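You operate a simulated robot arm through the tools that you are given. There is no shell and no other tool. Be economical: measure what you need, move in short steps, check, and stop when the job is done.

You run a simulated two-armed robot. Do the job below in one go: nothing can be reset, and whatever is moved stays where it is left.

## Task
Wipe up the spill on the free end of the island top with the pink cloth and put it back.

It is judged by the outcome, as a careful person would: the job done as asked, and still so three seconds after it is handed in. It fails if anything else is knocked over, pushed out of place, dropped, spilled or broken. Flat cloth is picked up by pressing the open fingertips on it (5 to 10 N) and closing them slowly along it; thin cloth reads only 2 to 8 mm in the jaws.

## Robot
Two 7-joint arms with two-finger parallel grippers on one trunk, on a base that drives. Base frame: it is fixed to the floor where the robot stands at the start and does not move with it; the origin is under the middle of the robot, x ahead of it, y to its left, z up. Lengths are in mm, angles in degrees, forces in N, time in s.
The left shoulder is at the start at [70, 163, 1245], the right one opposite. Payload 3.43 kg a hand.
The TCP of each hand is the grasp point between the finger pads, 34 mm short of the fingertips. In the tool frame z runs along the fingers and y along their closing line. Largest opening 128 mm; finger width 24, thickness 12; the body of the gripper, 48 by 130 mm, starts 96 mm behind the TCP.
Orientation is that of the tool frame in the base frame, as a unit quaternion [w, x, y, z]. With the fingers straight down and closing along the base's y, the tool's x points along the base's -x, its y along +y and its z along -z.

## Interface
- The arms move only by the tool apply_moves. It takes "left_moves", "right_moves" or both (then of equal length, played together; a hand with none holds still); each is a list of rows, each an object (a shift or turn left out is 0, a gripper value left out holds the last) with "rotation": the turn, a rotation vector about the tool's x, y, z in units of 90 degrees (1.0 is 90 degrees), a list of three; "slide": the shift along the tool's x, y, z in units of 300 mm (1.0 is 300 mm), a list of three; "gripper": the finger opening in mm, from 0 to 128. In form: [{"rotation": [rx, ry, rz], "slide": [dx, dy, dz], "gripper": gripper}, ...]. A call has 1 to 10 rows; each row is the pose to reach, as a shift and turn from the pose commanded when the call began, along the tool's axes at that moment. A call with a number of a shift or a turn outside -1 to 1 is refused whole. A row lasts 0.2 s, in which the tool goes at most 50 mm and 8.6 degrees; a call with a longer step from one row to the next is refused whole, and so is a gripper value outside its range. Where a pose cannot be reached the arm comes as near as it can. A force on the tool above 40 N (or 10 N above the force at the start of the call, whichever is more), or a blocked arm, ends the call early, and 0.2 s more pass. Each finger travels about 153 mm/s and halts on what it meets, pressing with about 44 N; the grip force reading is that of the motor and also rises with nothing between the fingers. The clock runs only during rows and for 0.2 s after the last one: add rows that repeat a pose to give the fingers time. It gives the time, the measured TCP pose, the force on the tool (base axes), the opening and the grip force at its end, in the units of the frame above (readings bear some noise).
- Cameras (640 x 400 px; columns grow to the right, rows downward): "scene" is now at [132.5, -4.8, 1458.7]; the picture's right is [-0.05, -1.00, 0.00], its down [-0.70, 0.04, -0.71] and it looks along [0.71, -0.04, -0.70] (base axes); focal length 258 px, centre (320, 200). "left" rides on the left gripper at [76, 11, -160] in its tool frame; the picture's right is [-0.15, 0.99, 0.00], its down [-0.88, -0.13, -0.46] and it looks along [-0.45, -0.07, 0.89] (tool axes); focal length 234 px, centre (320, 200). "right" rides on the right gripper at [76, -11, -160] in its tool frame; the picture's right is [0.15, 0.99, 0.00], its down [-0.88, 0.13, -0.46] and it looks along [-0.45, 0.07, 0.89] (tool axes); focal length 234 px, centre (320, 200). There is no depth. A picture from a camera that has moved, and an enlarged one, comes with that camera's place and axes in the base frame and with its lens.
- snapshot(camera): a new picture of that camera. The clock stands still meanwhile.
- move_column(by): slides the trunk up (or, below 0, down) by that many mm; the arms and the scene camera ride with it, the base frame stays. It gives what a move gives, with no picture.
- base_move(legs): drives the robot by 1 to 6 legs, each [ahead, left, turn to the left] in mm, mm and degrees, along the robot's own axes; the way and the turn of a leg run together, so that a leg with both is an arc; at most 1500 mm and 180 degrees a leg. The arms and the cameras ride along, it lands a little off, and it stops where it bumps. It gives what a move gives.
- turn_head(pan, tilt): turns the head with the scene camera to pan (to the left, within 86 degrees either way) and tilt (down, from -29 to 69), counted from straight ahead of the robot. It gives what a move gives.
- inspect(camera, box): a new picture of the part [left, top, right, bottom] of that camera's present view, enlarged. The clock stands still meanwhile.
- close_job(): hands the job in; it is judged then, once.

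Work in short steps. Places have to be worked out from the pictures, the camera data and where the tool is seen: move nearer, look again, correct. Check each grasp and each placing, and mend what went wrong. You have 120 turns and 108 pictures in all, those below and enlarged ones among them. Open the grippers and draw the arms clear of the work before you hand the job in, unless the task says otherwise; then end with one line.

The tools are called after "Call:" by a JSON object that holds its "api" and its "payload". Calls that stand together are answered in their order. apply_moves: Moves the arms, as the interface text tells. Its arguments: {"type":"object","properties":{"left_moves":{"type":"array","items":{"type":"object","properties":{"rotation":{"type":"array","items":{"type":"number"}},"slide":{"type":"array","items":{"type":"number"}},"gripper":{"type":"number"}}}},"right_moves":{"type":"array","items":{"type":"object","properties":{"rotation":{"type":"array","items":{"type":"number"}},"slide":{"type":"array","items":{"type":"number"}},"gripper":{"type":"number"}}}}},"required":[]} The other tools are called the same way: move_column (by) slides the trunk up or down; base_move (legs) drives the base; turn_head (pan, tilt) turns the head that bears the scene camera; snapshot (camera) takes a picture; inspect (camera, box) takes an enlarged picture of a part of a camera's view; close_job () hands the job in.

At the start:

```text
t: 0.0
left_eef_pos: [385.3, 215.4, 1156.8]
left_orientation: [0.0, 0.001, 1.0, -0.001]
left_ft_force: [-0.2, -0.2, 0.3]
left_opening: 128.0
left_grip_force: 0.0
right_eef_pos: [412.6, -155.6, 1116.8]
right_orientation: [0.0, -0.001, 1.0, 0.001]
right_ft_force: [0.7, -0.7, -0.1]
right_opening: 128.0
right_grip_force: 0.0
trunk travel left (down, up): [-725.0, 215.0]
robot x, y, heading: [1.2, -1.5, -0.1]
head pan, tilt: [-3.1, 44.5]
```

scene: 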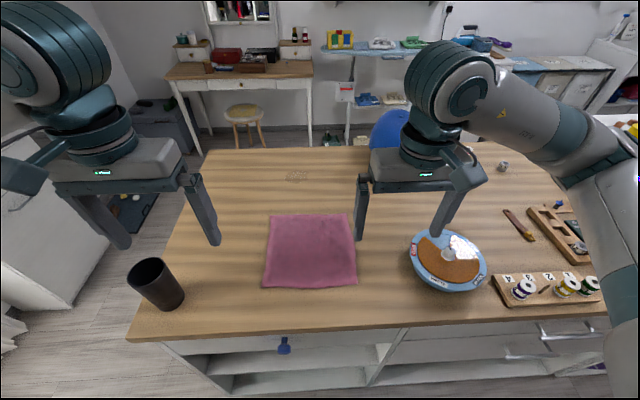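
right: 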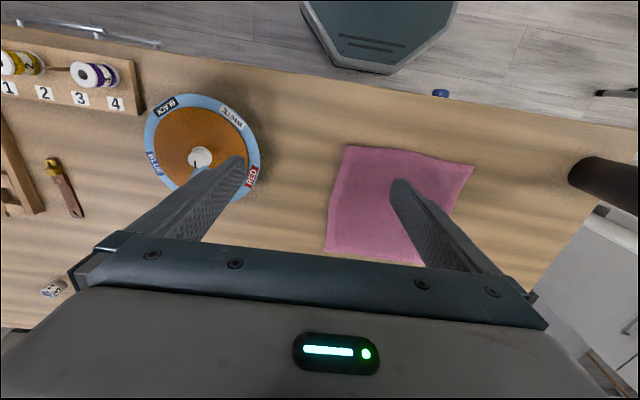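
left: 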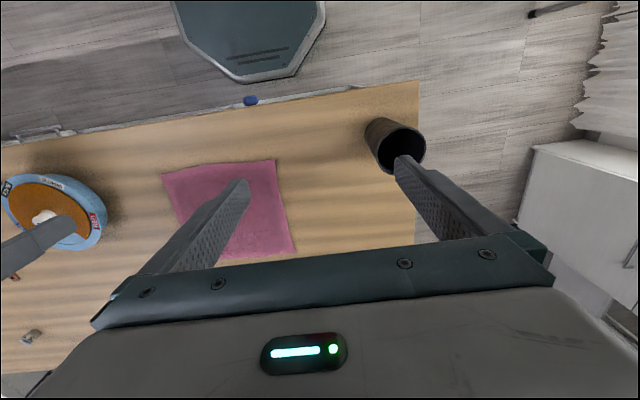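

The pink cloth lies mid-left on the island, and there is a faint mark near (297,176) in the scene view. I enlarge that area to find the spill.

Call:
{"api": "inspect", "payload": {"camera": "scene", "box": [180, 140, 380, 265]}}

Call:
{"api": "inspect", "payload": {"camera": "scene", "box": [120, 200, 400, 375]}}

Call:
{"api": "inspect", "payload": {"camera": "scene", "box": [440, 130, 640, 255]}}

```text
3.20 times, centred on (280, 202) of scene
camera zoom: at [132.5, -4.8, 1458.7], right [-0.05, -1.0, 0.0], down [-0.7, 0.04, -0.71], along [0.71, -0.04, -0.7], focal length 824 px, centre (448, 192)
```

zoom: 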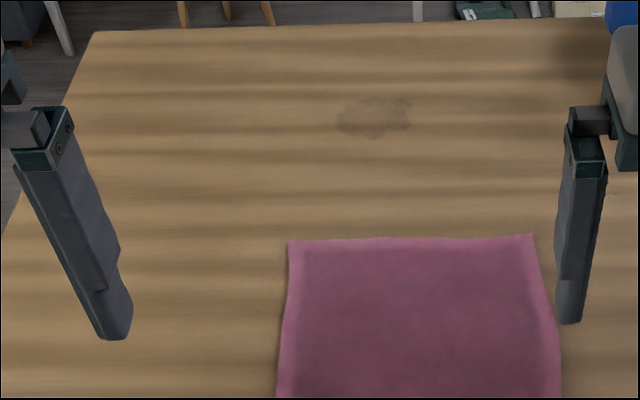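

```text
2.29 times, centred on (260, 288) of scene
camera zoom: at [132.5, -4.8, 1458.7], right [-0.05, -1.0, 0.0], down [-0.7, 0.04, -0.71], along [0.71, -0.04, -0.7], focal length 589 px, centre (457, 0)
```

zoom: 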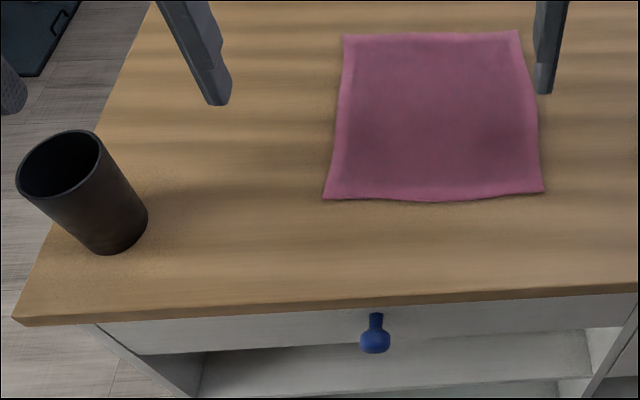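

```text
3.20 times, centred on (540, 192) of scene
camera zoom: at [132.5, -4.8, 1458.7], right [-0.05, -1.0, 0.0], down [-0.7, 0.04, -0.71], along [0.71, -0.04, -0.7], focal length 824 px, centre (-384, 224)
```

zoom: 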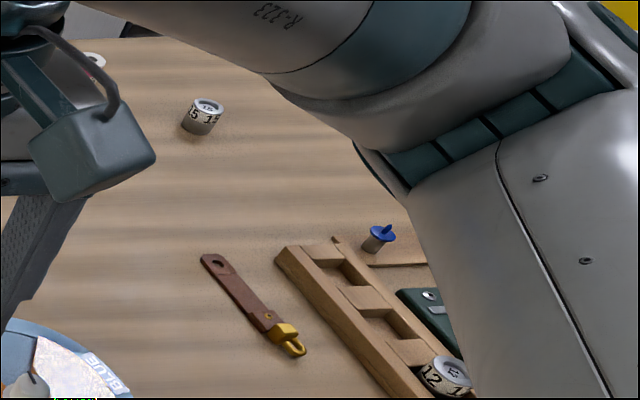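

The spill is at about x 860–940, y −5…87, and the cloth covers about x 447–704, y ±125. I turn the robot about 17° right and nudge it ahead 40 mm, so the left hand reaches both.

Call:
{"api": "base_move", "payload": {"legs": [[0, 0, -17], [38, 12, 0]]}}

Call:
{"api": "turn_head", "payload": {"pan": 17, "tilt": 42}}

Call:
{"api": "snapshot", "payload": {"camera": "scene"}}

```text
t: 1.9
left_eef_pos: [467.4, 92.5, 1159.0]
left_orientation: [0.001, 0.152, 0.988, -0.001]
left_ft_force: [-0.7, -1.1, -0.8]
left_opening: 128.2
left_grip_force: 0.0
right_eef_pos: [382.3, -273.7, 1118.7]
right_orientation: [0.001, 0.151, 0.989, 0.0]
right_ft_force: [-0.8, -0.1, 0.3]
right_opening: 127.7
right_grip_force: 0.0
trunk travel left (down, up): [-725.0, 215.0]
robot x, y, heading: [37.4, 0.2, -17.5]
head pan, tilt: [-3.1, 44.5]
```

```text
t: 2.7
left_eef_pos: [470.4, 90.8, 1157.5]
left_orientation: [0.001, 0.152, 0.988, -0.001]
left_ft_force: [0.7, 0.6, -1.1]
left_opening: 128.1
left_grip_force: 0.1
right_eef_pos: [385.1, -271.6, 1117.2]
right_orientation: [0.0, 0.15, 0.989, 0.0]
right_ft_force: [-0.6, 0.0, 0.8]
right_opening: 128.1
right_grip_force: 0.0
trunk travel left (down, up): [-725.0, 215.0]
robot x, y, heading: [38.2, 0.0, -17.5]
head pan, tilt: [17.0, 42.0]
```

```text
101 pictures are left
camera scene: at [171.3, -15.7, 1462.2], right [-0.01, -1.0, 0.0], down [-0.67, 0.0, -0.74], along [0.74, 0.0, -0.67], focal length 258 px, centre (320, 200)
```

scene: 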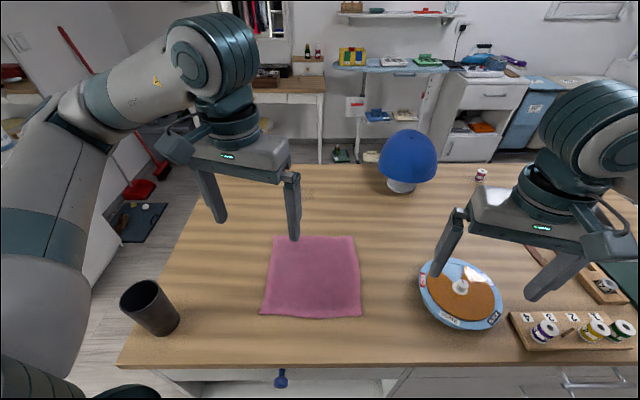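

Fresh measurements agree: the cloth centre is at about (571, 7) and the spill at about (903, 35). I square up the left hand and bring it above the cloth's far strip, near (655, 7), with the tips about 40 mm above it.

Call:
{"api": "apply_moves", "payload": {"left_moves": [{"slide": [-0.084, -0.01, 0.103], "rotation": [0, 0, -0.024], "gripper": 60}, {"slide": [-0.168, -0.02, 0.206], "rotation": [0, 0, -0.048]}, {"slide": [-0.252, -0.031, 0.309], "rotation": [0, 0, -0.073]}, {"slide": [-0.336, -0.041, 0.411], "rotation": [0, 0, -0.097]}, {"slide": [-0.42, -0.051, 0.514], "rotation": [0, 0, -0.121]}, {"slide": [-0.504, -0.061, 0.617], "rotation": [0, 0, -0.145]}, {"slide": [-0.588, -0.072, 0.72], "rotation": [0, 0, -0.17]}, {"slide": [-0.672, -0.082, 0.823], "rotation": [0, 0, -0.194]}, {"slide": [-0.672, -0.082, 0.823], "rotation": [0, 0, -0.194]}]}}

Call:
{"api": "snapshot", "payload": {"camera": "scene"}}

Call:
{"api": "snapshot", "payload": {"camera": "left"}}

```text
t: 4.8
left_eef_pos: [658.2, 5.6, 917.6]
left_orientation: [0.005, 0.0, 1.0, -0.005]
left_ft_force: [-5.2, 2.7, 23.9]
left_opening: 60.4
left_grip_force: 0.2
right_eef_pos: [383.5, -273.0, 1117.5]
right_orientation: [0.001, 0.15, 0.989, -0.001]
right_ft_force: [0.0, 0.6, 0.4]
right_opening: 127.6
right_grip_force: 0.1
trunk travel left (down, up): [-725.0, 215.0]
robot x, y, heading: [38.7, -2.0, -17.3]
head pan, tilt: [17.0, 42.0]
stopped in row 9 (left hand): the force on the tool passed its limit (the readings are from after the stop); the commanded pose is now the measured one
```

```text
100 pictures are left
camera scene: at [168.6, -15.4, 1462.5], right [-0.01, -1.0, 0.0], down [-0.67, 0.0, -0.74], along [0.74, 0.0, -0.67], focal length 258 px, centre (320, 200)
```

scene: 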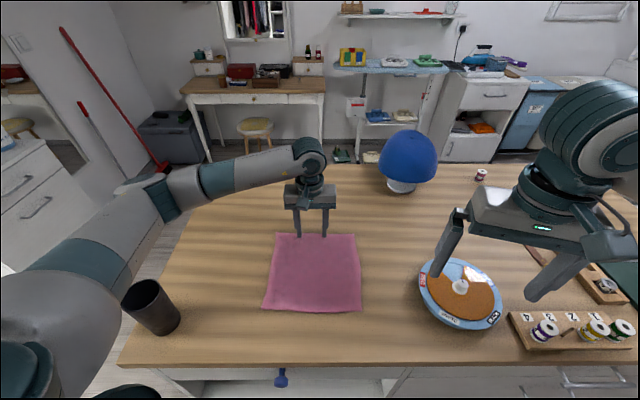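

```text
99 pictures are left
camera left: at [579.4, 18.6, 1074.4], right [0.15, 0.99, -0.01], down [0.88, -0.13, 0.47], along [0.46, -0.07, -0.89], focal length 234 px, centre (320, 200)
```

left: 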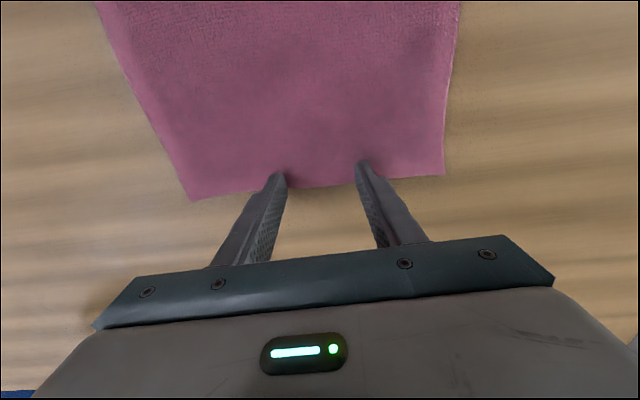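

The hand met the surface with the TCP at z≈917, so the top is really at about z 882, not 833. Rescaled, the cloth covers x 423–652, y −110…120, and the spill is near (847, 25). I lift, go back 32 mm so the tips are inside the cloth edge, and come down gently.

Call:
{"api": "apply_moves", "payload": {"left_moves": [{"slide": [0, 0, -0.05], "gripper": 60}, {"slide": [0.055, 0, -0.06]}, {"slide": [0.107, 0, -0.06]}, {"slide": [0.107, 0, -0.03]}, {"slide": [0.107, 0, -0.02]}, {"slide": [0.107, 0, -0.01]}]}}

Call:
{"api": "snapshot", "payload": {"camera": "left"}}

```text
t: 6.2
left_eef_pos: [625.4, 5.6, 917.7]
left_orientation: [0.005, -0.001, 1.0, -0.004]
left_ft_force: [1.9, 0.6, 9.3]
left_opening: 59.9
left_grip_force: 0.1
right_eef_pos: [384.6, -272.2, 1118.1]
right_orientation: [0.001, 0.15, 0.989, 0.0]
right_ft_force: [-0.2, -0.9, 0.3]
right_opening: 128.1
right_grip_force: 0.1
trunk travel left (down, up): [-725.0, 215.0]
robot x, y, heading: [39.3, 0.4, -17.4]
head pan, tilt: [17.0, 42.0]
```

```text
98 pictures are left
camera left: at [548.1, 18.3, 1075.1], right [0.14, 0.99, -0.01], down [0.88, -0.13, 0.46], along [0.46, -0.07, -0.89], focal length 234 px, centre (320, 200)
```

left: 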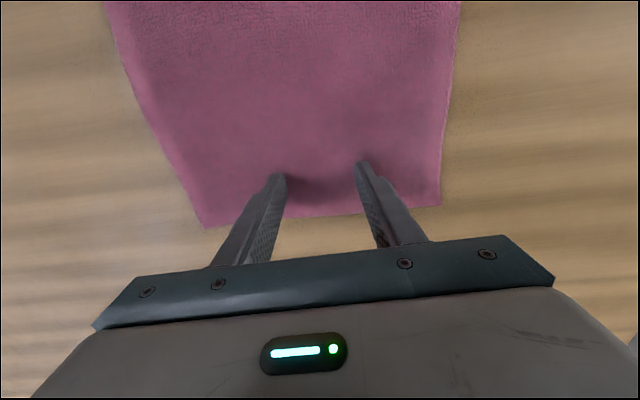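

It now presses 9 N with the tips about 30 mm inside the far edge, so I close slowly along the cloth.

Call:
{"api": "apply_moves", "payload": {"left_moves": [{"gripper": 54}, {"gripper": 48}, {"gripper": 42}, {"gripper": 36}, {"gripper": 30}, {"gripper": 24}, {"gripper": 18}, {"gripper": 12}, {"gripper": 6}, {"gripper": 0}]}}

Call:
{"api": "snapshot", "payload": {"camera": "left"}}

```text
t: 8.4
left_eef_pos: [623.4, 5.7, 917.5]
left_orientation: [0.003, -0.001, 1.0, -0.003]
left_ft_force: [0.3, -0.1, 17.9]
left_opening: 6.1
left_grip_force: 40.0
right_eef_pos: [383.4, -271.9, 1117.5]
right_orientation: [0.001, 0.15, 0.989, -0.001]
right_ft_force: [-0.4, 0.5, 0.2]
right_opening: 128.3
right_grip_force: 0.1
trunk travel left (down, up): [-725.0, 215.0]
robot x, y, heading: [35.0, 1.8, -17.5]
head pan, tilt: [17.0, 42.0]
```

```text
97 pictures are left
camera left: at [547.2, 18.2, 1074.8], right [0.15, 0.99, 0.0], down [0.88, -0.13, 0.46], along [0.46, -0.07, -0.89], focal length 234 px, centre (320, 200)
```

left: 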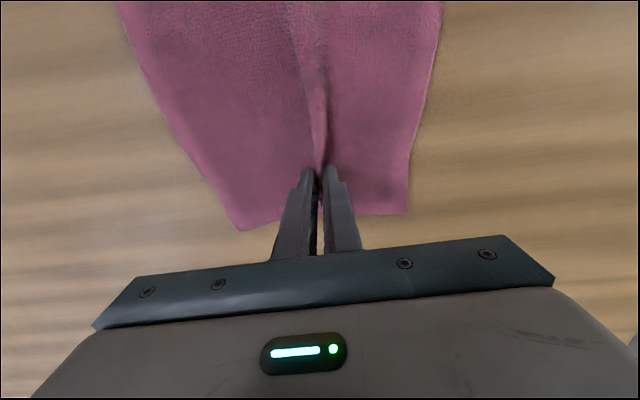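

The opening reads 6 mm with a fold visible in the jaws, so the cloth is held. I ease up about 3 mm and drag it ahead along the top towards the spill.

Call:
{"api": "apply_moves", "payload": {"left_moves": [{"slide": [-0.03, 0.0, -0.01], "gripper": 0}, {"slide": [-0.1, 0.01, -0.01]}, {"slide": [-0.2, 0.02, -0.01]}, {"slide": [-0.3, 0.03, -0.01]}, {"slide": [-0.4, 0.04, -0.01]}, {"slide": [-0.5, 0.05, -0.01]}]}}

Call:
{"api": "snapshot", "payload": {"camera": "left"}}

Call:
{"api": "snapshot", "payload": {"camera": "scene"}}

```text
t: 9.8
left_eef_pos: [776.2, 20.4, 919.3]
left_orientation: [0.003, -0.001, 1.0, -0.003]
left_ft_force: [-1.4, 0.7, -0.4]
left_opening: 5.9
left_grip_force: 40.3
right_eef_pos: [385.1, -270.9, 1115.6]
right_orientation: [0.0, 0.15, 0.989, 0.0]
right_ft_force: [0.3, -0.1, 0.8]
right_opening: 128.2
right_grip_force: 0.1
trunk travel left (down, up): [-725.0, 215.0]
robot x, y, heading: [36.1, 1.1, -17.3]
head pan, tilt: [17.0, 42.0]
```

```text
96 pictures are left
camera left: at [699.1, 32.0, 1077.6], right [0.15, 0.99, 0.0], down [0.88, -0.13, 0.46], along [0.46, -0.07, -0.89], focal length 234 px, centre (320, 200)
```

left: 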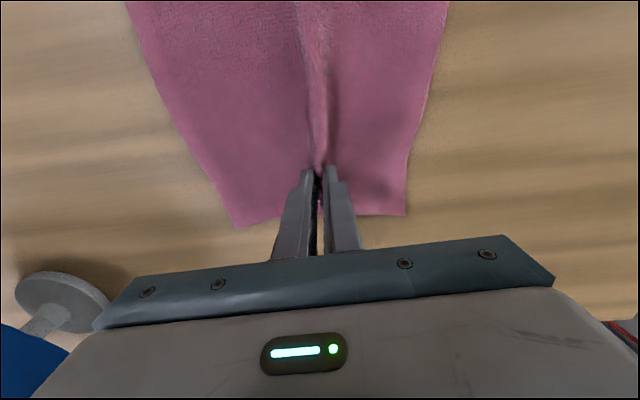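

```text
95 pictures are left
camera scene: at [171.3, -16.1, 1462.2], right [-0.01, -1.0, 0.0], down [-0.67, 0.0, -0.74], along [0.74, 0.0, -0.67], focal length 258 px, centre (320, 200)
```

scene: 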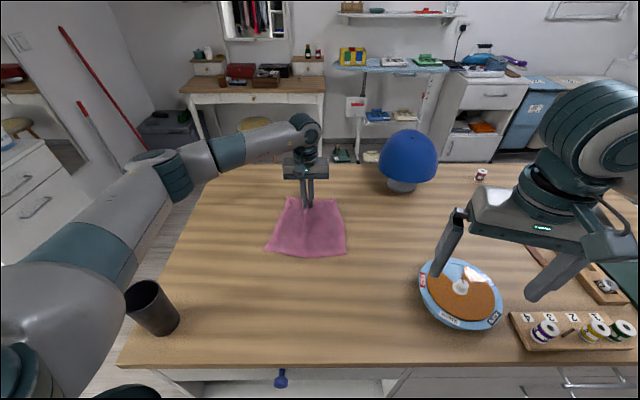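

The cloth follows flat. I carry on over the spill to x≈880, pressing down slightly.

Call:
{"api": "apply_moves", "payload": {"left_moves": [{"slide": [-0.09, 0.0, 0.0], "gripper": 0}, {"slide": [-0.18, 0.01, 0.006]}, {"slide": [-0.27, 0.02, 0.008]}, {"slide": [-0.36, 0.02, 0.01]}, {"slide": [-0.36, 0.02, 0.012]}]}}

Call:
{"api": "snapshot", "payload": {"camera": "scene"}}

Call:
{"api": "snapshot", "payload": {"camera": "left"}}

```text
t: 11.0
left_eef_pos: [882.7, 26.0, 918.0]
left_orientation: [0.005, 0.0, 1.0, -0.004]
left_ft_force: [-1.2, -2.7, 7.8]
left_opening: 6.3
left_grip_force: 40.7
right_eef_pos: [383.4, -271.2, 1117.8]
right_orientation: [0.002, 0.15, 0.989, -0.001]
right_ft_force: [-0.2, 0.0, -0.5]
right_opening: 128.0
right_grip_force: 0.0
trunk travel left (down, up): [-725.0, 215.0]
robot x, y, heading: [40.6, 3.4, -17.5]
head pan, tilt: [17.0, 42.0]
```

```text
94 pictures are left
camera scene: at [169.0, -15.0, 1462.5], right [-0.01, -1.0, 0.0], down [-0.67, 0.0, -0.74], along [0.74, 0.0, -0.67], focal length 258 px, centre (320, 200)
```

scene: 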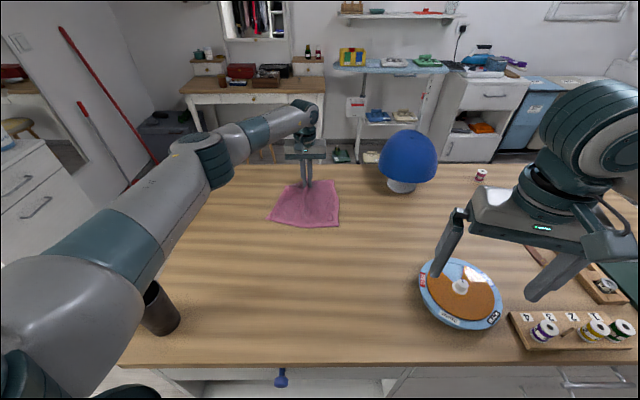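

```text
93 pictures are left
camera left: at [805.9, 38.7, 1075.1], right [0.15, 0.99, -0.01], down [0.88, -0.13, 0.46], along [0.46, -0.07, -0.89], focal length 234 px, centre (320, 200)
```

left: 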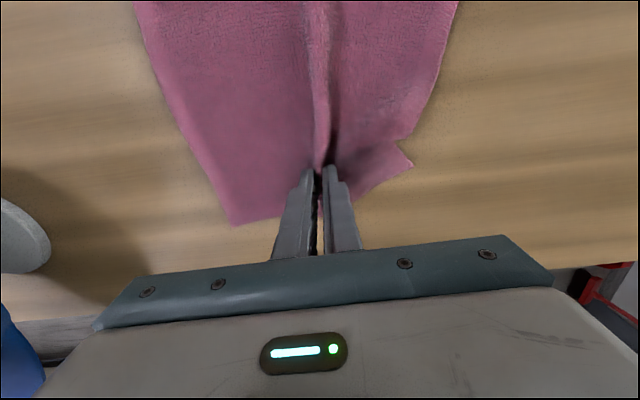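

It presses 8 N with the cloth lying over the spill area. I rub in zig-zag strokes across x 805–885, y −20…70.

Call:
{"api": "apply_moves", "payload": {"left_moves": [{"slide": [0, 0.14, 0.0], "gripper": 0}, {"slide": [0.13, 0.14, 0.0]}, {"slide": [0.26, 0.14, 0.0]}, {"slide": [0.26, 0.06, 0.0]}, {"slide": [0.12, 0.06, 0.0]}, {"slide": [0, 0.06, 0.0]}, {"slide": [0, -0.02, 0.0]}, {"slide": [0.13, -0.02, 0.0]}, {"slide": [0.26, -0.02, 0.0]}, {"slide": [0.26, -0.1, 0.0]}]}}

Call:
{"api": "apply_moves", "payload": {"left_moves": [{"slide": [-0.13, 0.0, 0.0], "gripper": 0}, {"slide": [-0.26, 0.0, 0.0]}, {"slide": [-0.26, -0.05, 0.0]}, {"slide": [-0.13, -0.05, 0.0]}, {"slide": [0, -0.05, 0.0]}, {"slide": [0, 0.1, 0.0]}, {"slide": [0, 0.24, 0.0]}, {"slide": [-0.07, 0.1, 0.0]}, {"slide": [-0.07, 0.0, 0.0]}, {"slide": [-0.15, 0.1, 0.0]}]}}

Call:
{"api": "snapshot", "payload": {"camera": "scene"}}

Call:
{"api": "snapshot", "payload": {"camera": "left"}}

```text
t: 13.2
left_eef_pos: [804.2, -3.0, 916.6]
left_orientation: [0.003, 0.0, 1.0, -0.001]
left_ft_force: [-0.4, 4.5, 9.6]
left_opening: 6.3
left_grip_force: 39.9
right_eef_pos: [383.7, -273.3, 1116.5]
right_orientation: [0.0, 0.15, 0.989, 0.0]
right_ft_force: [0.0, -0.8, -0.6]
right_opening: 128.0
right_grip_force: 0.1
trunk travel left (down, up): [-725.0, 215.0]
robot x, y, heading: [38.0, 0.7, -17.2]
head pan, tilt: [17.0, 42.0]
```

```text
t: 15.4
left_eef_pos: [850.9, 31.1, 919.2]
left_orientation: [0.003, -0.001, 1.0, -0.004]
left_ft_force: [-1.5, 0.6, 2.0]
left_opening: 5.9
left_grip_force: 40.6
right_eef_pos: [385.6, -270.5, 1117.4]
right_orientation: [0.0, 0.151, 0.989, -0.001]
right_ft_force: [0.8, 0.3, 0.3]
right_opening: 128.1
right_grip_force: 0.1
trunk travel left (down, up): [-725.0, 215.0]
robot x, y, heading: [37.4, 3.7, -17.3]
head pan, tilt: [17.0, 42.0]
```

```text
92 pictures are left
camera scene: at [170.8, -12.9, 1462.3], right [-0.01, -1.0, 0.0], down [-0.67, 0.0, -0.74], along [0.74, -0.01, -0.67], focal length 258 px, centre (320, 200)
```

scene: 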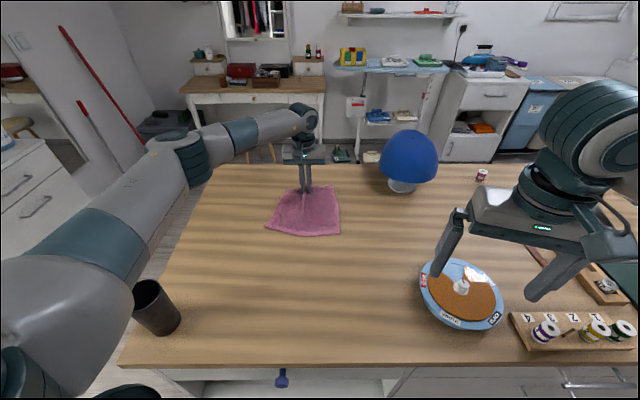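

```text
91 pictures are left
camera left: at [773.6, 42.7, 1076.0], right [0.14, 0.99, -0.01], down [0.88, -0.13, 0.46], along [0.46, -0.07, -0.89], focal length 234 px, centre (320, 200)
```

left: 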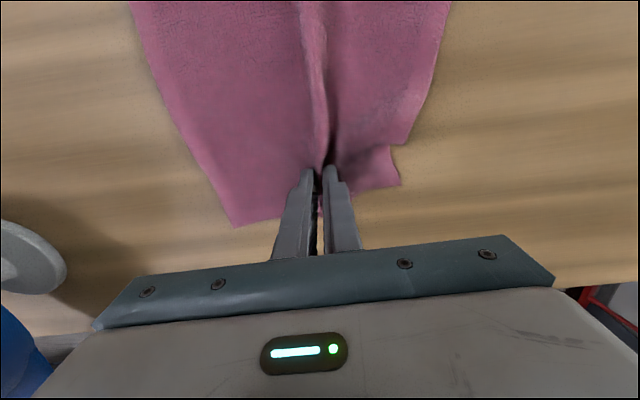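

I lift the cloth straight up to see whether the spill is gone.

Call:
{"api": "apply_moves", "payload": {"left_moves": [{"slide": [0.05, 0, -0.1], "gripper": 0}, {"slide": [0.1, 0, -0.25]}, {"slide": [0.15, 0, -0.4]}, {"slide": [0.2, 0, -0.55]}, {"slide": [0.25, 0, -0.7]}, {"slide": [0.3, 0, -0.8]}, {"slide": [0.4, 0, -0.85]}, {"slide": [0.5, 0, -0.85]}]}}

Call:
{"api": "inspect", "payload": {"camera": "scene", "box": [200, 140, 400, 265]}}

Call:
{"api": "snapshot", "payload": {"camera": "left"}}

Call:
{"api": "snapshot", "payload": {"camera": "scene"}}

```text
t: 17.2
left_eef_pos: [697.3, 28.2, 1170.3]
left_orientation: [0.004, -0.001, 1.0, -0.003]
left_ft_force: [0.2, 0.3, -0.5]
left_opening: 6.2
left_grip_force: 40.2
right_eef_pos: [384.5, -271.4, 1117.9]
right_orientation: [0.0, 0.151, 0.989, 0.0]
right_ft_force: [-0.5, -0.8, 0.0]
right_opening: 128.1
right_grip_force: 0.2
trunk travel left (down, up): [-725.0, 215.0]
robot x, y, heading: [40.4, 5.0, -17.4]
head pan, tilt: [17.0, 42.0]
```

```text
3.20 times, centred on (300, 202) of scene
camera zoom: at [170.0, -15.3, 1462.4], right [-0.01, -1.0, 0.0], down [-0.67, 0.0, -0.74], along [0.74, 0.0, -0.67], focal length 824 px, centre (384, 192)
```

zoom: 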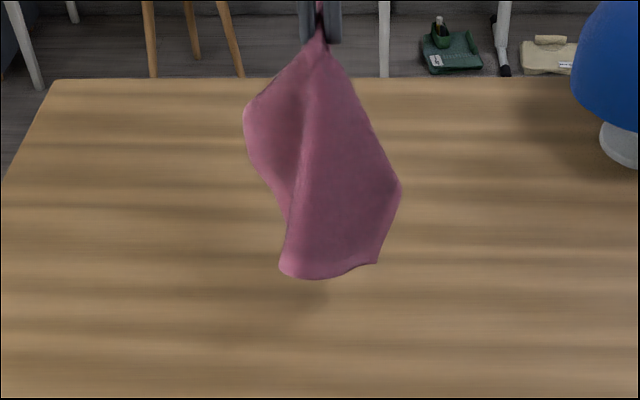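

```text
89 pictures are left
camera left: at [620.5, 40.4, 1329.0], right [0.14, 0.99, 0.0], down [0.88, -0.13, 0.46], along [0.46, -0.07, -0.89], focal length 234 px, centre (320, 200)
```

left: 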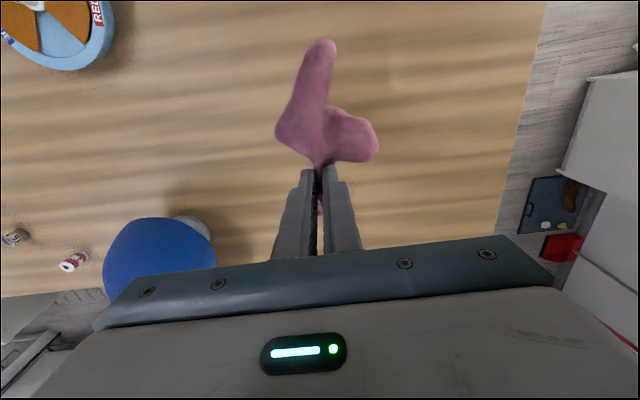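

```text
88 pictures are left
camera scene: at [170.0, -15.3, 1462.4], right [-0.01, -1.0, 0.0], down [-0.67, 0.0, -0.74], along [0.74, 0.0, -0.67], focal length 258 px, centre (320, 200)
```

scene: 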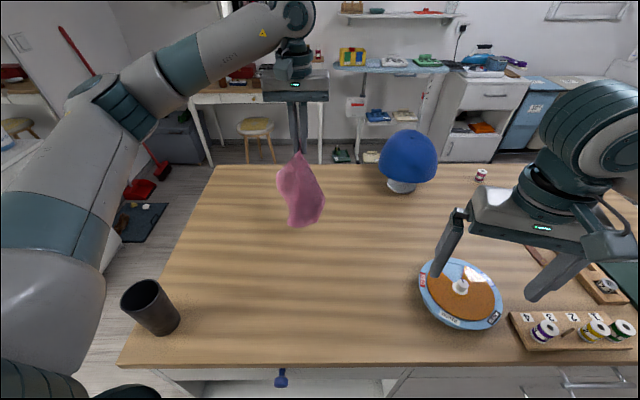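

The table behind looks clean, but the hanging cloth hides the exact spot. I move the cloth back over its place, above the near edge, and look again.

Call:
{"api": "apply_moves", "payload": {"left_moves": [{"slide": [0.12, -0.01, 0], "gripper": 0}, {"slide": [0.24, -0.02, 0]}, {"slide": [0.36, -0.03, 0]}, {"slide": [0.48, -0.045, 0]}, {"slide": [0.6, -0.055, 0]}, {"slide": [0.72, -0.065, 0]}, {"slide": [0.84, -0.075, 0]}, {"slide": [0.84, -0.075, 0]}, {"slide": [0.84, -0.075, 0]}]}}

Call:
{"api": "inspect", "payload": {"camera": "scene", "box": [200, 140, 400, 265]}}

Call:
{"api": "snapshot", "payload": {"camera": "scene"}}

Call:
{"api": "snapshot", "payload": {"camera": "left"}}

```text
t: 19.2
left_eef_pos: [445.2, 7.0, 1169.0]
left_orientation: [0.003, -0.002, 1.0, -0.003]
left_ft_force: [0.3, -0.2, -0.3]
left_opening: 6.0
left_grip_force: 40.0
right_eef_pos: [385.2, -273.1, 1115.5]
right_orientation: [0.0, 0.15, 0.989, 0.0]
right_ft_force: [0.2, -0.1, 0.2]
right_opening: 128.1
right_grip_force: 0.1
trunk travel left (down, up): [-725.0, 215.0]
robot x, y, heading: [36.7, 3.9, -17.3]
head pan, tilt: [17.0, 42.0]
```

```text
3.20 times, centred on (300, 202) of scene
camera zoom: at [170.4, -15.6, 1462.3], right [-0.01, -1.0, 0.0], down [-0.67, 0.0, -0.74], along [0.74, 0.0, -0.67], focal length 824 px, centre (384, 192)
```

zoom: 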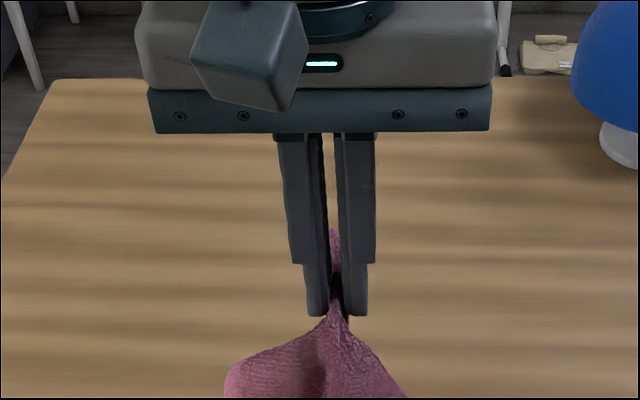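

```text
86 pictures are left
camera scene: at [170.4, -15.6, 1462.3], right [-0.01, -1.0, 0.0], down [-0.67, 0.0, -0.74], along [0.74, 0.0, -0.67], focal length 258 px, centre (320, 200)
```

scene: 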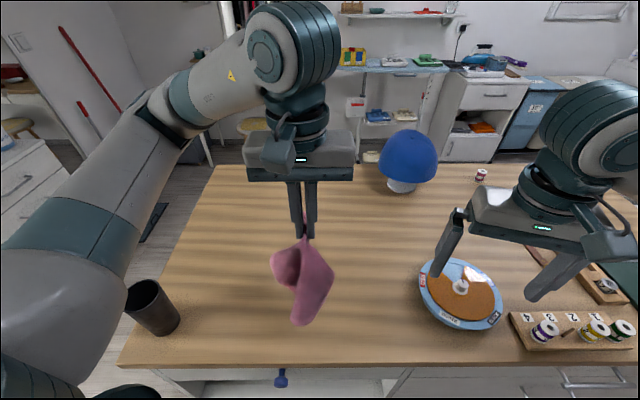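

```text
85 pictures are left
camera left: at [367.9, 18.9, 1327.9], right [0.14, 0.99, 0.0], down [0.88, -0.13, 0.46], along [0.46, -0.07, -0.89], focal length 234 px, centre (320, 200)
```

left: 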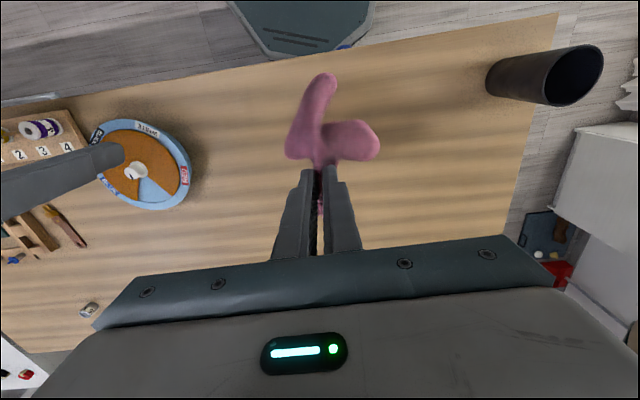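

The fingers still hide the spot, so I shift sideways 80 mm for a clear line of sight.

Call:
{"api": "apply_moves", "payload": {"left_moves": [{"slide": [0, 0.14, 0], "gripper": 0}, {"slide": [0, 0.28, 0]}, {"slide": [0, 0.28, 0]}]}}

Call:
{"api": "inspect", "payload": {"camera": "scene", "box": [250, 155, 390, 242]}}

```text
t: 20.0
left_eef_pos: [444.0, 88.4, 1170.4]
left_orientation: [0.002, -0.001, 1.0, -0.002]
left_ft_force: [0.0, 0.2, -0.4]
left_opening: 5.9
left_grip_force: 40.8
right_eef_pos: [385.9, -273.7, 1116.1]
right_orientation: [0.0, 0.15, 0.989, 0.001]
right_ft_force: [0.0, 0.1, -0.2]
right_opening: 127.8
right_grip_force: 0.0
trunk travel left (down, up): [-725.0, 215.0]
robot x, y, heading: [39.3, -1.5, -17.5]
head pan, tilt: [17.0, 42.0]
```

```text
4.57 times, centred on (320, 198) of scene
camera zoom: at [170.9, -17.8, 1462.2], right [-0.01, -1.0, 0.0], down [-0.67, 0.01, -0.74], along [0.74, 0.0, -0.67], focal length 1178 px, centre (320, 207)
```

zoom: 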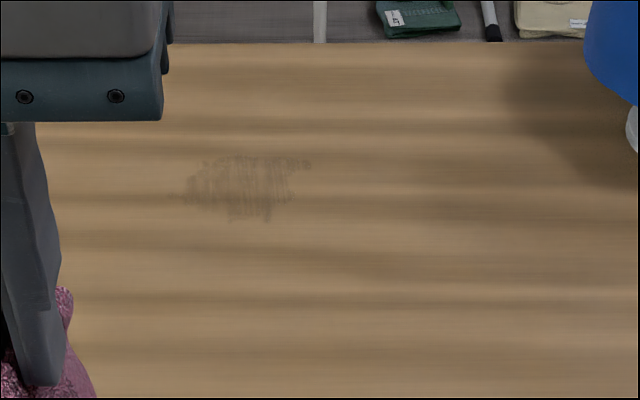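

A faint streaky remainder is at about x 796–874, y −10…83, a bit more to the left than I rubbed. I bring the cloth back over it, laying it down as I go ahead.

Call:
{"api": "apply_moves", "payload": {"left_moves": [{"slide": [-0.13, -0.035, 0], "gripper": 0}, {"slide": [-0.26, -0.07, 0]}, {"slide": [-0.39, -0.1, 0]}, {"slide": [-0.52, -0.14, 0]}, {"slide": [-0.63, -0.17, 0]}]}}

Call:
{"api": "apply_moves", "payload": {"left_moves": [{"slide": [0, 0, 0.12], "gripper": 0}, {"slide": [-0.09, 0, 0.24]}, {"slide": [-0.18, 0, 0.36]}, {"slide": [-0.27, 0, 0.48]}, {"slide": [-0.36, 0, 0.6]}, {"slide": [-0.45, 0, 0.72]}, {"slide": [-0.5, 0, 0.79]}, {"slide": [-0.54, 0, 0.825]}]}}

Call:
{"api": "snapshot", "payload": {"camera": "scene"}}

Call:
{"api": "snapshot", "payload": {"camera": "left"}}

```text
t: 21.2
left_eef_pos: [637.0, 37.0, 1171.4]
left_orientation: [0.003, -0.001, 1.0, -0.003]
left_ft_force: [0.5, 0.4, 0.2]
left_opening: 6.0
left_grip_force: 40.3
right_eef_pos: [385.8, -272.1, 1116.7]
right_orientation: [0.0, 0.15, 0.989, 0.0]
right_ft_force: [-0.4, 0.3, 0.0]
right_opening: 127.9
right_grip_force: 0.1
trunk travel left (down, up): [-725.0, 215.0]
robot x, y, heading: [39.3, 3.6, -17.2]
head pan, tilt: [17.0, 42.0]
```

```text
t: 23.0
left_eef_pos: [798.3, 37.6, 925.9]
left_orientation: [0.005, -0.001, 1.0, -0.004]
left_ft_force: [-1.4, 0.6, 5.1]
left_opening: 6.1
left_grip_force: 39.8
right_eef_pos: [384.0, -271.8, 1117.7]
right_orientation: [0.001, 0.15, 0.989, 0.0]
right_ft_force: [-0.6, 0.9, 0.1]
right_opening: 128.0
right_grip_force: 0.1
trunk travel left (down, up): [-725.0, 215.0]
robot x, y, heading: [36.0, 2.9, -17.3]
head pan, tilt: [17.0, 42.0]
```

```text
83 pictures are left
camera scene: at [169.0, -15.6, 1462.6], right [-0.01, -1.0, 0.0], down [-0.67, 0.0, -0.74], along [0.74, 0.0, -0.67], focal length 258 px, centre (320, 200)
```

scene: 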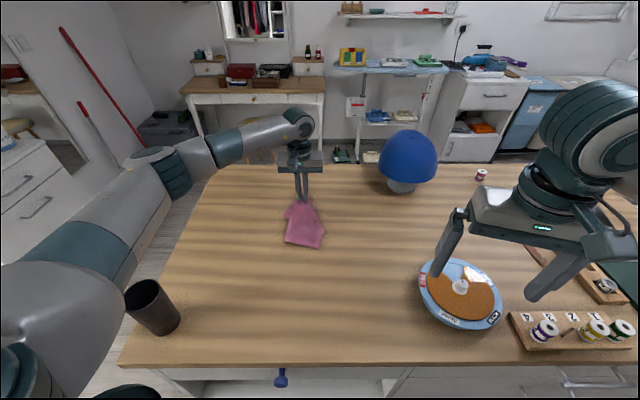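

```text
82 pictures are left
camera left: at [721.0, 49.9, 1084.0], right [0.15, 0.99, -0.01], down [0.88, -0.13, 0.46], along [0.46, -0.07, -0.89], focal length 234 px, centre (320, 200)
```

left: 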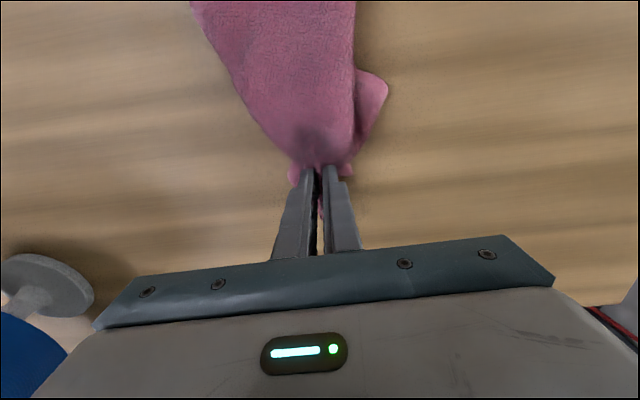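

There is folded cloth under the tips, pressing 5 N. I press a bit more and do dense strokes along y, stepping ahead about 15 mm each.

Call:
{"api": "apply_moves", "payload": {"left_moves": [{"slide": [0.02, 0.1, 0.012], "gripper": 0}, {"slide": [0.02, 0.2, 0.012]}, {"slide": [0.0, 0.07, 0.012]}, {"slide": [0.0, -0.06, 0.012]}, {"slide": [0.0, -0.19, 0.012]}, {"slide": [-0.05, -0.19, 0.012]}, {"slide": [-0.05, -0.06, 0.012]}, {"slide": [-0.05, 0.07, 0.012]}, {"slide": [-0.05, 0.2, 0.012]}, {"slide": [-0.1, 0.2, 0.012]}]}}

Call:
{"api": "apply_moves", "payload": {"left_moves": [{"slide": [0, -0.13, 0], "gripper": 0}, {"slide": [0, -0.26, 0]}, {"slide": [0, -0.39, 0]}, {"slide": [-0.05, -0.39, 0]}, {"slide": [-0.05, -0.26, 0]}, {"slide": [-0.05, -0.13, 0]}, {"slide": [-0.05, 0, 0]}, {"slide": [-0.1, 0, 0]}, {"slide": [-0.1, -0.13, 0]}, {"slide": [-0.1, -0.26, 0]}]}}

Call:
{"api": "apply_moves", "payload": {"left_moves": [{"slide": [0, -0.13, 0], "gripper": 0}, {"slide": [-0.05, -0.13, 0]}, {"slide": [-0.05, 0, 0]}, {"slide": [-0.05, 0.13, 0]}, {"slide": [-0.05, 0.26, 0]}, {"slide": [-0.1, 0.26, 0]}, {"slide": [-0.1, 0.13, 0]}, {"slide": [-0.1, 0, 0]}, {"slide": [-0.1, -0.13, 0]}]}}

Call:
{"api": "snapshot", "payload": {"camera": "scene"}}

Call:
{"api": "snapshot", "payload": {"camera": "left"}}

```text
t: 25.2
left_eef_pos: [826.0, 98.1, 923.1]
left_orientation: [0.003, -0.002, 1.0, -0.002]
left_ft_force: [-8.6, 0.1, 23.4]
left_opening: 6.3
left_grip_force: 39.9
right_eef_pos: [382.2, -272.5, 1117.7]
right_orientation: [0.001, 0.15, 0.989, 0.0]
right_ft_force: [0.5, -0.1, -0.1]
right_opening: 128.0
right_grip_force: 0.1
trunk travel left (down, up): [-725.0, 215.0]
robot x, y, heading: [39.4, 1.9, -17.4]
head pan, tilt: [17.0, 42.0]
```

```text
t: 27.4
left_eef_pos: [858.8, 20.5, 923.5]
left_orientation: [0.004, -0.002, 1.0, -0.002]
left_ft_force: [-0.1, 8.9, 24.1]
left_opening: 6.0
left_grip_force: 40.6
right_eef_pos: [382.0, -273.1, 1116.9]
right_orientation: [0.001, 0.151, 0.989, 0.0]
right_ft_force: [0.2, -0.5, -0.1]
right_opening: 127.9
right_grip_force: 0.1
trunk travel left (down, up): [-725.0, 215.0]
robot x, y, heading: [37.7, 1.2, -17.4]
head pan, tilt: [17.0, 42.0]
```

```text
t: 29.4
left_eef_pos: [890.4, -18.9, 924.5]
left_orientation: [0.003, -0.001, 1.0, -0.002]
left_ft_force: [-1.6, 4.9, 18.5]
left_opening: 5.8
left_grip_force: 40.1
right_eef_pos: [383.4, -272.8, 1117.2]
right_orientation: [0.001, 0.15, 0.989, 0.0]
right_ft_force: [0.4, -0.7, -0.4]
right_opening: 127.9
right_grip_force: 0.1
trunk travel left (down, up): [-725.0, 215.0]
robot x, y, heading: [38.9, 1.7, -17.3]
head pan, tilt: [17.0, 42.0]
```

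```text
81 pictures are left
camera scene: at [167.4, -16.9, 1462.5], right [-0.01, -1.0, 0.0], down [-0.67, 0.0, -0.74], along [0.74, 0.0, -0.67], focal length 258 px, centre (320, 200)
```

scene: 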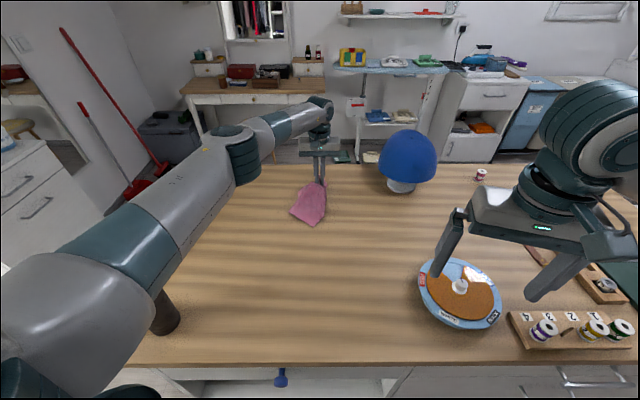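

```text
80 pictures are left
camera left: at [812.6, -6.1, 1081.4], right [0.14, 0.99, 0.0], down [0.88, -0.13, 0.46], along [0.46, -0.07, -0.89], focal length 234 px, centre (320, 200)
```

left: 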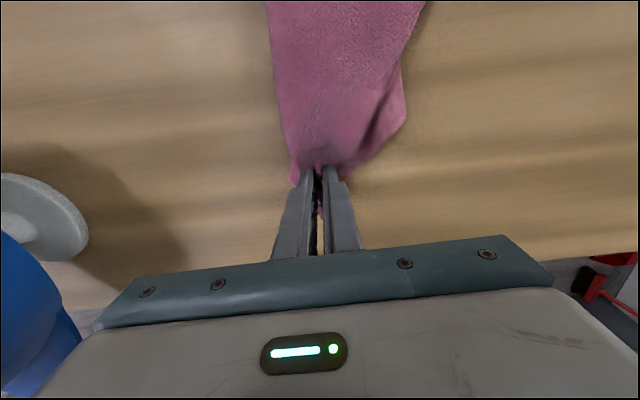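

I lift it and carry it back to the clear viewing spot to check again.

Call:
{"api": "apply_moves", "payload": {"left_moves": [{"slide": [0.05, 0, -0.08], "gripper": 0}, {"slide": [0.1, 0.03, -0.22]}, {"slide": [0.15, 0.06, -0.36]}, {"slide": [0.2, 0.1, -0.5]}, {"slide": [0.25, 0.14, -0.64]}, {"slide": [0.3, 0.18, -0.77]}, {"slide": [0.42, 0.22, -0.82]}, {"slide": [0.55, 0.26, -0.82]}, {"slide": [0.68, 0.3, -0.82]}, {"slide": [0.81, 0.34, -0.82]}]}}

Call:
{"api": "apply_moves", "payload": {"left_moves": [{"slide": [0.13, 0.0, 0], "gripper": 0}, {"slide": [0.27, 0, 0]}, {"slide": [0.41, 0, 0]}, {"slide": [0.55, 0, 0]}, {"slide": [0.68, 0, 0]}, {"slide": [0.68, 0, 0]}]}}

Call:
{"api": "inspect", "payload": {"camera": "scene", "box": [250, 155, 390, 242]}}

Call:
{"api": "snapshot", "payload": {"camera": "scene"}}

```text
t: 31.6
left_eef_pos: [646.6, 86.8, 1167.8]
left_orientation: [0.003, 0.0, 1.0, -0.002]
left_ft_force: [0.4, -0.4, 0.4]
left_opening: 5.8
left_grip_force: 40.1
right_eef_pos: [384.3, -270.1, 1118.4]
right_orientation: [0.001, 0.151, 0.989, 0.0]
right_ft_force: [-0.3, 0.2, 0.2]
right_opening: 128.0
right_grip_force: 0.1
trunk travel left (down, up): [-725.0, 215.0]
robot x, y, heading: [37.4, -2.9, -17.3]
head pan, tilt: [17.0, 42.0]
```

```text
t: 33.0
left_eef_pos: [443.6, 88.0, 1162.8]
left_orientation: [0.003, -0.001, 1.0, -0.002]
left_ft_force: [0.4, 0.5, 0.4]
left_opening: 6.1
left_grip_force: 40.2
right_eef_pos: [385.8, -271.8, 1116.3]
right_orientation: [0.0, 0.151, 0.989, 0.001]
right_ft_force: [0.5, -0.1, 0.3]
right_opening: 127.9
right_grip_force: 0.0
trunk travel left (down, up): [-725.0, 215.0]
robot x, y, heading: [38.3, -0.3, -17.3]
head pan, tilt: [17.0, 42.0]
```

```text
4.57 times, centred on (320, 198) of scene
camera zoom: at [170.9, -14.9, 1462.2], right [-0.01, -1.0, 0.0], down [-0.67, 0.0, -0.74], along [0.74, 0.0, -0.67], focal length 1178 px, centre (320, 207)
```

zoom: 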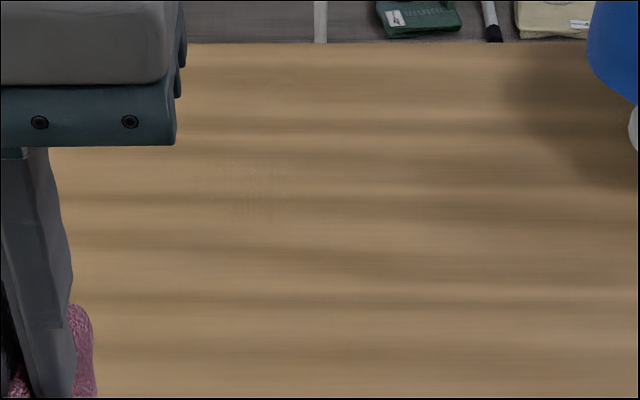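

```text
78 pictures are left
camera scene: at [170.9, -14.9, 1462.2], right [-0.01, -1.0, 0.0], down [-0.67, 0.0, -0.74], along [0.74, 0.0, -0.67], focal length 258 px, centre (320, 200)
```

scene: 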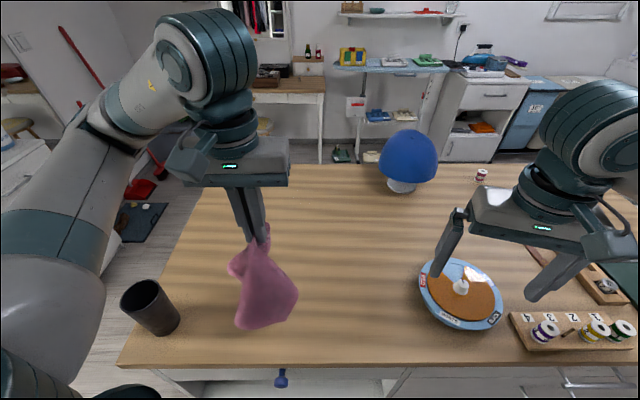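

It is nearly gone. I zoom in closer for residue.

Call:
{"api": "inspect", "payload": {"camera": "scene", "box": [284, 180, 332, 210]}}

```text
13.33 times, centred on (308, 195) of scene
camera zoom: at [170.9, -14.9, 1462.2], right [-0.01, -1.0, 0.0], down [-0.67, 0.0, -0.74], along [0.74, 0.0, -0.67], focal length 3435 px, centre (480, 267)
```

zoom: 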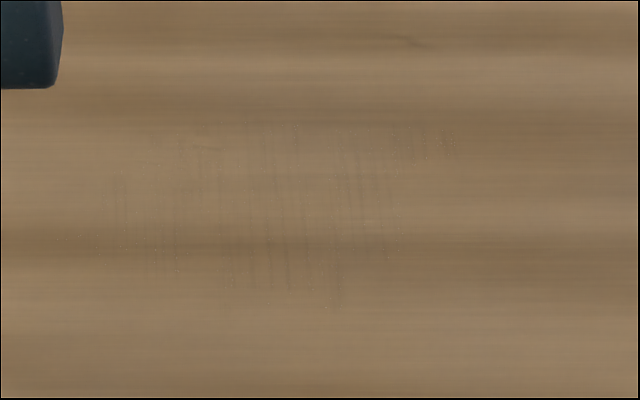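

A very faint film remains over x 796–870, y −10…92. I do one more full pass, this time with denser strokes.

Call:
{"api": "apply_moves", "payload": {"left_moves": [{"slide": [-0.13, -0.035, -0.02], "gripper": 0}, {"slide": [-0.26, -0.07, -0.02]}, {"slide": [-0.39, -0.1, -0.02]}, {"slide": [-0.52, -0.14, -0.02]}, {"slide": [-0.63, -0.17, -0.02]}]}}

Call:
{"api": "apply_moves", "payload": {"left_moves": [{"slide": [0, 0, 0.12], "gripper": 0}, {"slide": [-0.09, 0, 0.24]}, {"slide": [-0.18, 0, 0.36]}, {"slide": [-0.27, 0, 0.48]}, {"slide": [-0.36, 0, 0.6]}, {"slide": [-0.43, 0, 0.72]}, {"slide": [-0.47, 0, 0.79]}, {"slide": [-0.5, 0, 0.82]}]}}

Call:
{"api": "snapshot", "payload": {"camera": "left"}}

```text
t: 34.2
left_eef_pos: [633.3, 35.4, 1173.0]
left_orientation: [0.003, 0.0, 1.0, -0.002]
left_ft_force: [-0.1, -0.7, -0.4]
left_opening: 6.3
left_grip_force: 40.2
right_eef_pos: [386.1, -272.6, 1117.0]
right_orientation: [0.0, 0.15, 0.989, 0.0]
right_ft_force: [0.3, -0.1, 0.5]
right_opening: 128.4
right_grip_force: 0.1
trunk travel left (down, up): [-725.0, 215.0]
robot x, y, heading: [39.1, 1.6, -17.4]
head pan, tilt: [17.0, 42.0]
```

```text
t: 36.0
left_eef_pos: [780.6, 33.2, 927.5]
left_orientation: [0.005, -0.002, 1.0, -0.002]
left_ft_force: [-2.2, 0.7, 6.1]
left_opening: 6.2
left_grip_force: 40.6
right_eef_pos: [383.2, -271.4, 1116.6]
right_orientation: [0.0, 0.15, 0.989, 0.0]
right_ft_force: [-0.5, 0.2, 0.3]
right_opening: 128.1
right_grip_force: 0.0
trunk travel left (down, up): [-725.0, 215.0]
robot x, y, heading: [39.5, 2.7, -17.3]
head pan, tilt: [17.0, 42.0]
```

```text
76 pictures are left
camera left: at [703.9, 44.4, 1085.6], right [0.15, 0.99, 0.0], down [0.88, -0.13, 0.46], along [0.46, -0.07, -0.89], focal length 234 px, centre (320, 200)
```

left: 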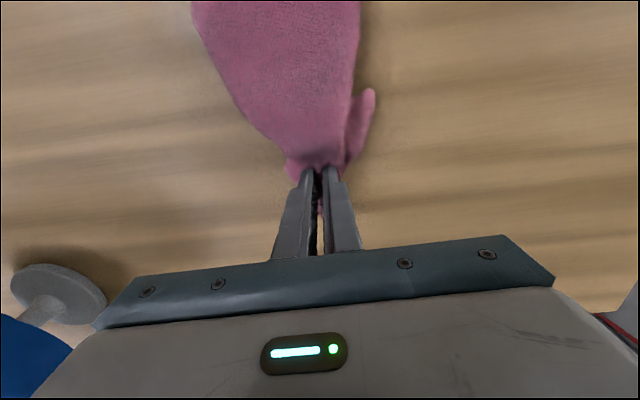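

Contact is made at 6 N. I start the dense y-strokes at a 12 mm pitch.

Call:
{"api": "apply_moves", "payload": {"left_moves": [{"slide": [-0.03, 0.1, 0.014], "gripper": 0}, {"slide": [-0.03, 0.21, 0.014]}, {"slide": [-0.03, 0.08, 0.014]}, {"slide": [-0.03, -0.05, 0.014]}, {"slide": [-0.03, -0.18, 0.014]}, {"slide": [-0.07, -0.18, 0.014]}, {"slide": [-0.07, -0.05, 0.014]}, {"slide": [-0.07, 0.08, 0.014]}, {"slide": [-0.07, 0.21, 0.014]}, {"slide": [-0.11, 0.21, 0.014]}]}}

Call:
{"api": "apply_moves", "payload": {"left_moves": [{"slide": [0, -0.13, 0], "gripper": 0}, {"slide": [0, -0.26, 0]}, {"slide": [0, -0.39, 0]}, {"slide": [-0.04, -0.39, 0]}, {"slide": [-0.04, -0.26, 0]}, {"slide": [-0.04, -0.13, 0]}, {"slide": [-0.04, 0, 0]}, {"slide": [-0.08, 0, 0]}, {"slide": [-0.08, -0.13, 0]}, {"slide": [-0.08, -0.26, 0]}]}}

Call:
{"api": "apply_moves", "payload": {"left_moves": [{"slide": [0, -0.13, 0], "gripper": 0}, {"slide": [-0.04, -0.13, 0]}, {"slide": [-0.04, 0, 0]}, {"slide": [-0.04, 0.13, 0]}, {"slide": [-0.04, 0.26, 0]}, {"slide": [-0.08, 0.26, 0]}, {"slide": [-0.08, 0.13, 0]}, {"slide": [-0.08, 0, 0]}, {"slide": [-0.08, -0.13, 0]}]}}

Call:
{"api": "apply_moves", "payload": {"left_moves": [{"slide": [-0.04, 0, 0], "gripper": 0}, {"slide": [-0.04, 0.13, 0]}, {"slide": [-0.04, 0.26, 0]}, {"slide": [-0.04, 0.39, 0]}, {"slide": [0.07, 0.37, 0]}, {"slide": [0.19, 0.37, 0]}, {"slide": [0.29, 0.37, 0]}]}}

```text
t: 38.2
left_eef_pos: [811.3, 95.9, 925.4]
left_orientation: [0.005, -0.001, 1.0, -0.001]
left_ft_force: [-8.1, 0.1, 24.3]
left_opening: 6.1
left_grip_force: 40.0
right_eef_pos: [381.7, -271.1, 1117.7]
right_orientation: [0.002, 0.151, 0.989, 0.001]
right_ft_force: [-0.3, -0.2, -0.6]
right_opening: 127.9
right_grip_force: 0.0
trunk travel left (down, up): [-725.0, 215.0]
robot x, y, heading: [38.1, -1.0, -17.5]
head pan, tilt: [17.0, 42.0]
```

```text
t: 40.4
left_eef_pos: [839.1, 16.5, 925.4]
left_orientation: [0.004, -0.001, 1.0, -0.002]
left_ft_force: [0.0, 6.6, 21.1]
left_opening: 6.1
left_grip_force: 40.6
right_eef_pos: [382.1, -271.7, 1116.7]
right_orientation: [0.0, 0.151, 0.989, 0.001]
right_ft_force: [0.0, 0.0, -0.1]
right_opening: 128.1
right_grip_force: 0.0
trunk travel left (down, up): [-725.0, 215.0]
robot x, y, heading: [39.9, 2.2, -17.5]
head pan, tilt: [17.0, 42.0]
```

```text
t: 42.4
left_eef_pos: [862.2, -24.2, 926.3]
left_orientation: [0.003, 0.0, 1.0, -0.002]
left_ft_force: [-1.1, 5.6, 15.8]
left_opening: 6.1
left_grip_force: 40.0
right_eef_pos: [382.9, -272.6, 1117.7]
right_orientation: [0.001, 0.15, 0.989, 0.0]
right_ft_force: [-0.3, -0.9, -0.5]
right_opening: 127.8
right_grip_force: 0.0
trunk travel left (down, up): [-725.0, 215.0]
robot x, y, heading: [38.9, -0.5, -17.1]
head pan, tilt: [17.0, 42.0]
```

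```text
t: 44.0
left_eef_pos: [774.0, 88.7, 925.7]
left_orientation: [0.007, 0.0, 1.0, -0.003]
left_ft_force: [8.5, -0.4, 28.6]
left_opening: 6.1
left_grip_force: 40.0
right_eef_pos: [382.4, -272.1, 1118.9]
right_orientation: [0.001, 0.151, 0.989, 0.0]
right_ft_force: [-0.2, 0.7, -0.2]
right_opening: 128.2
right_grip_force: 0.1
trunk travel left (down, up): [-725.0, 215.0]
robot x, y, heading: [38.5, 2.3, -17.0]
head pan, tilt: [17.0, 42.0]
```

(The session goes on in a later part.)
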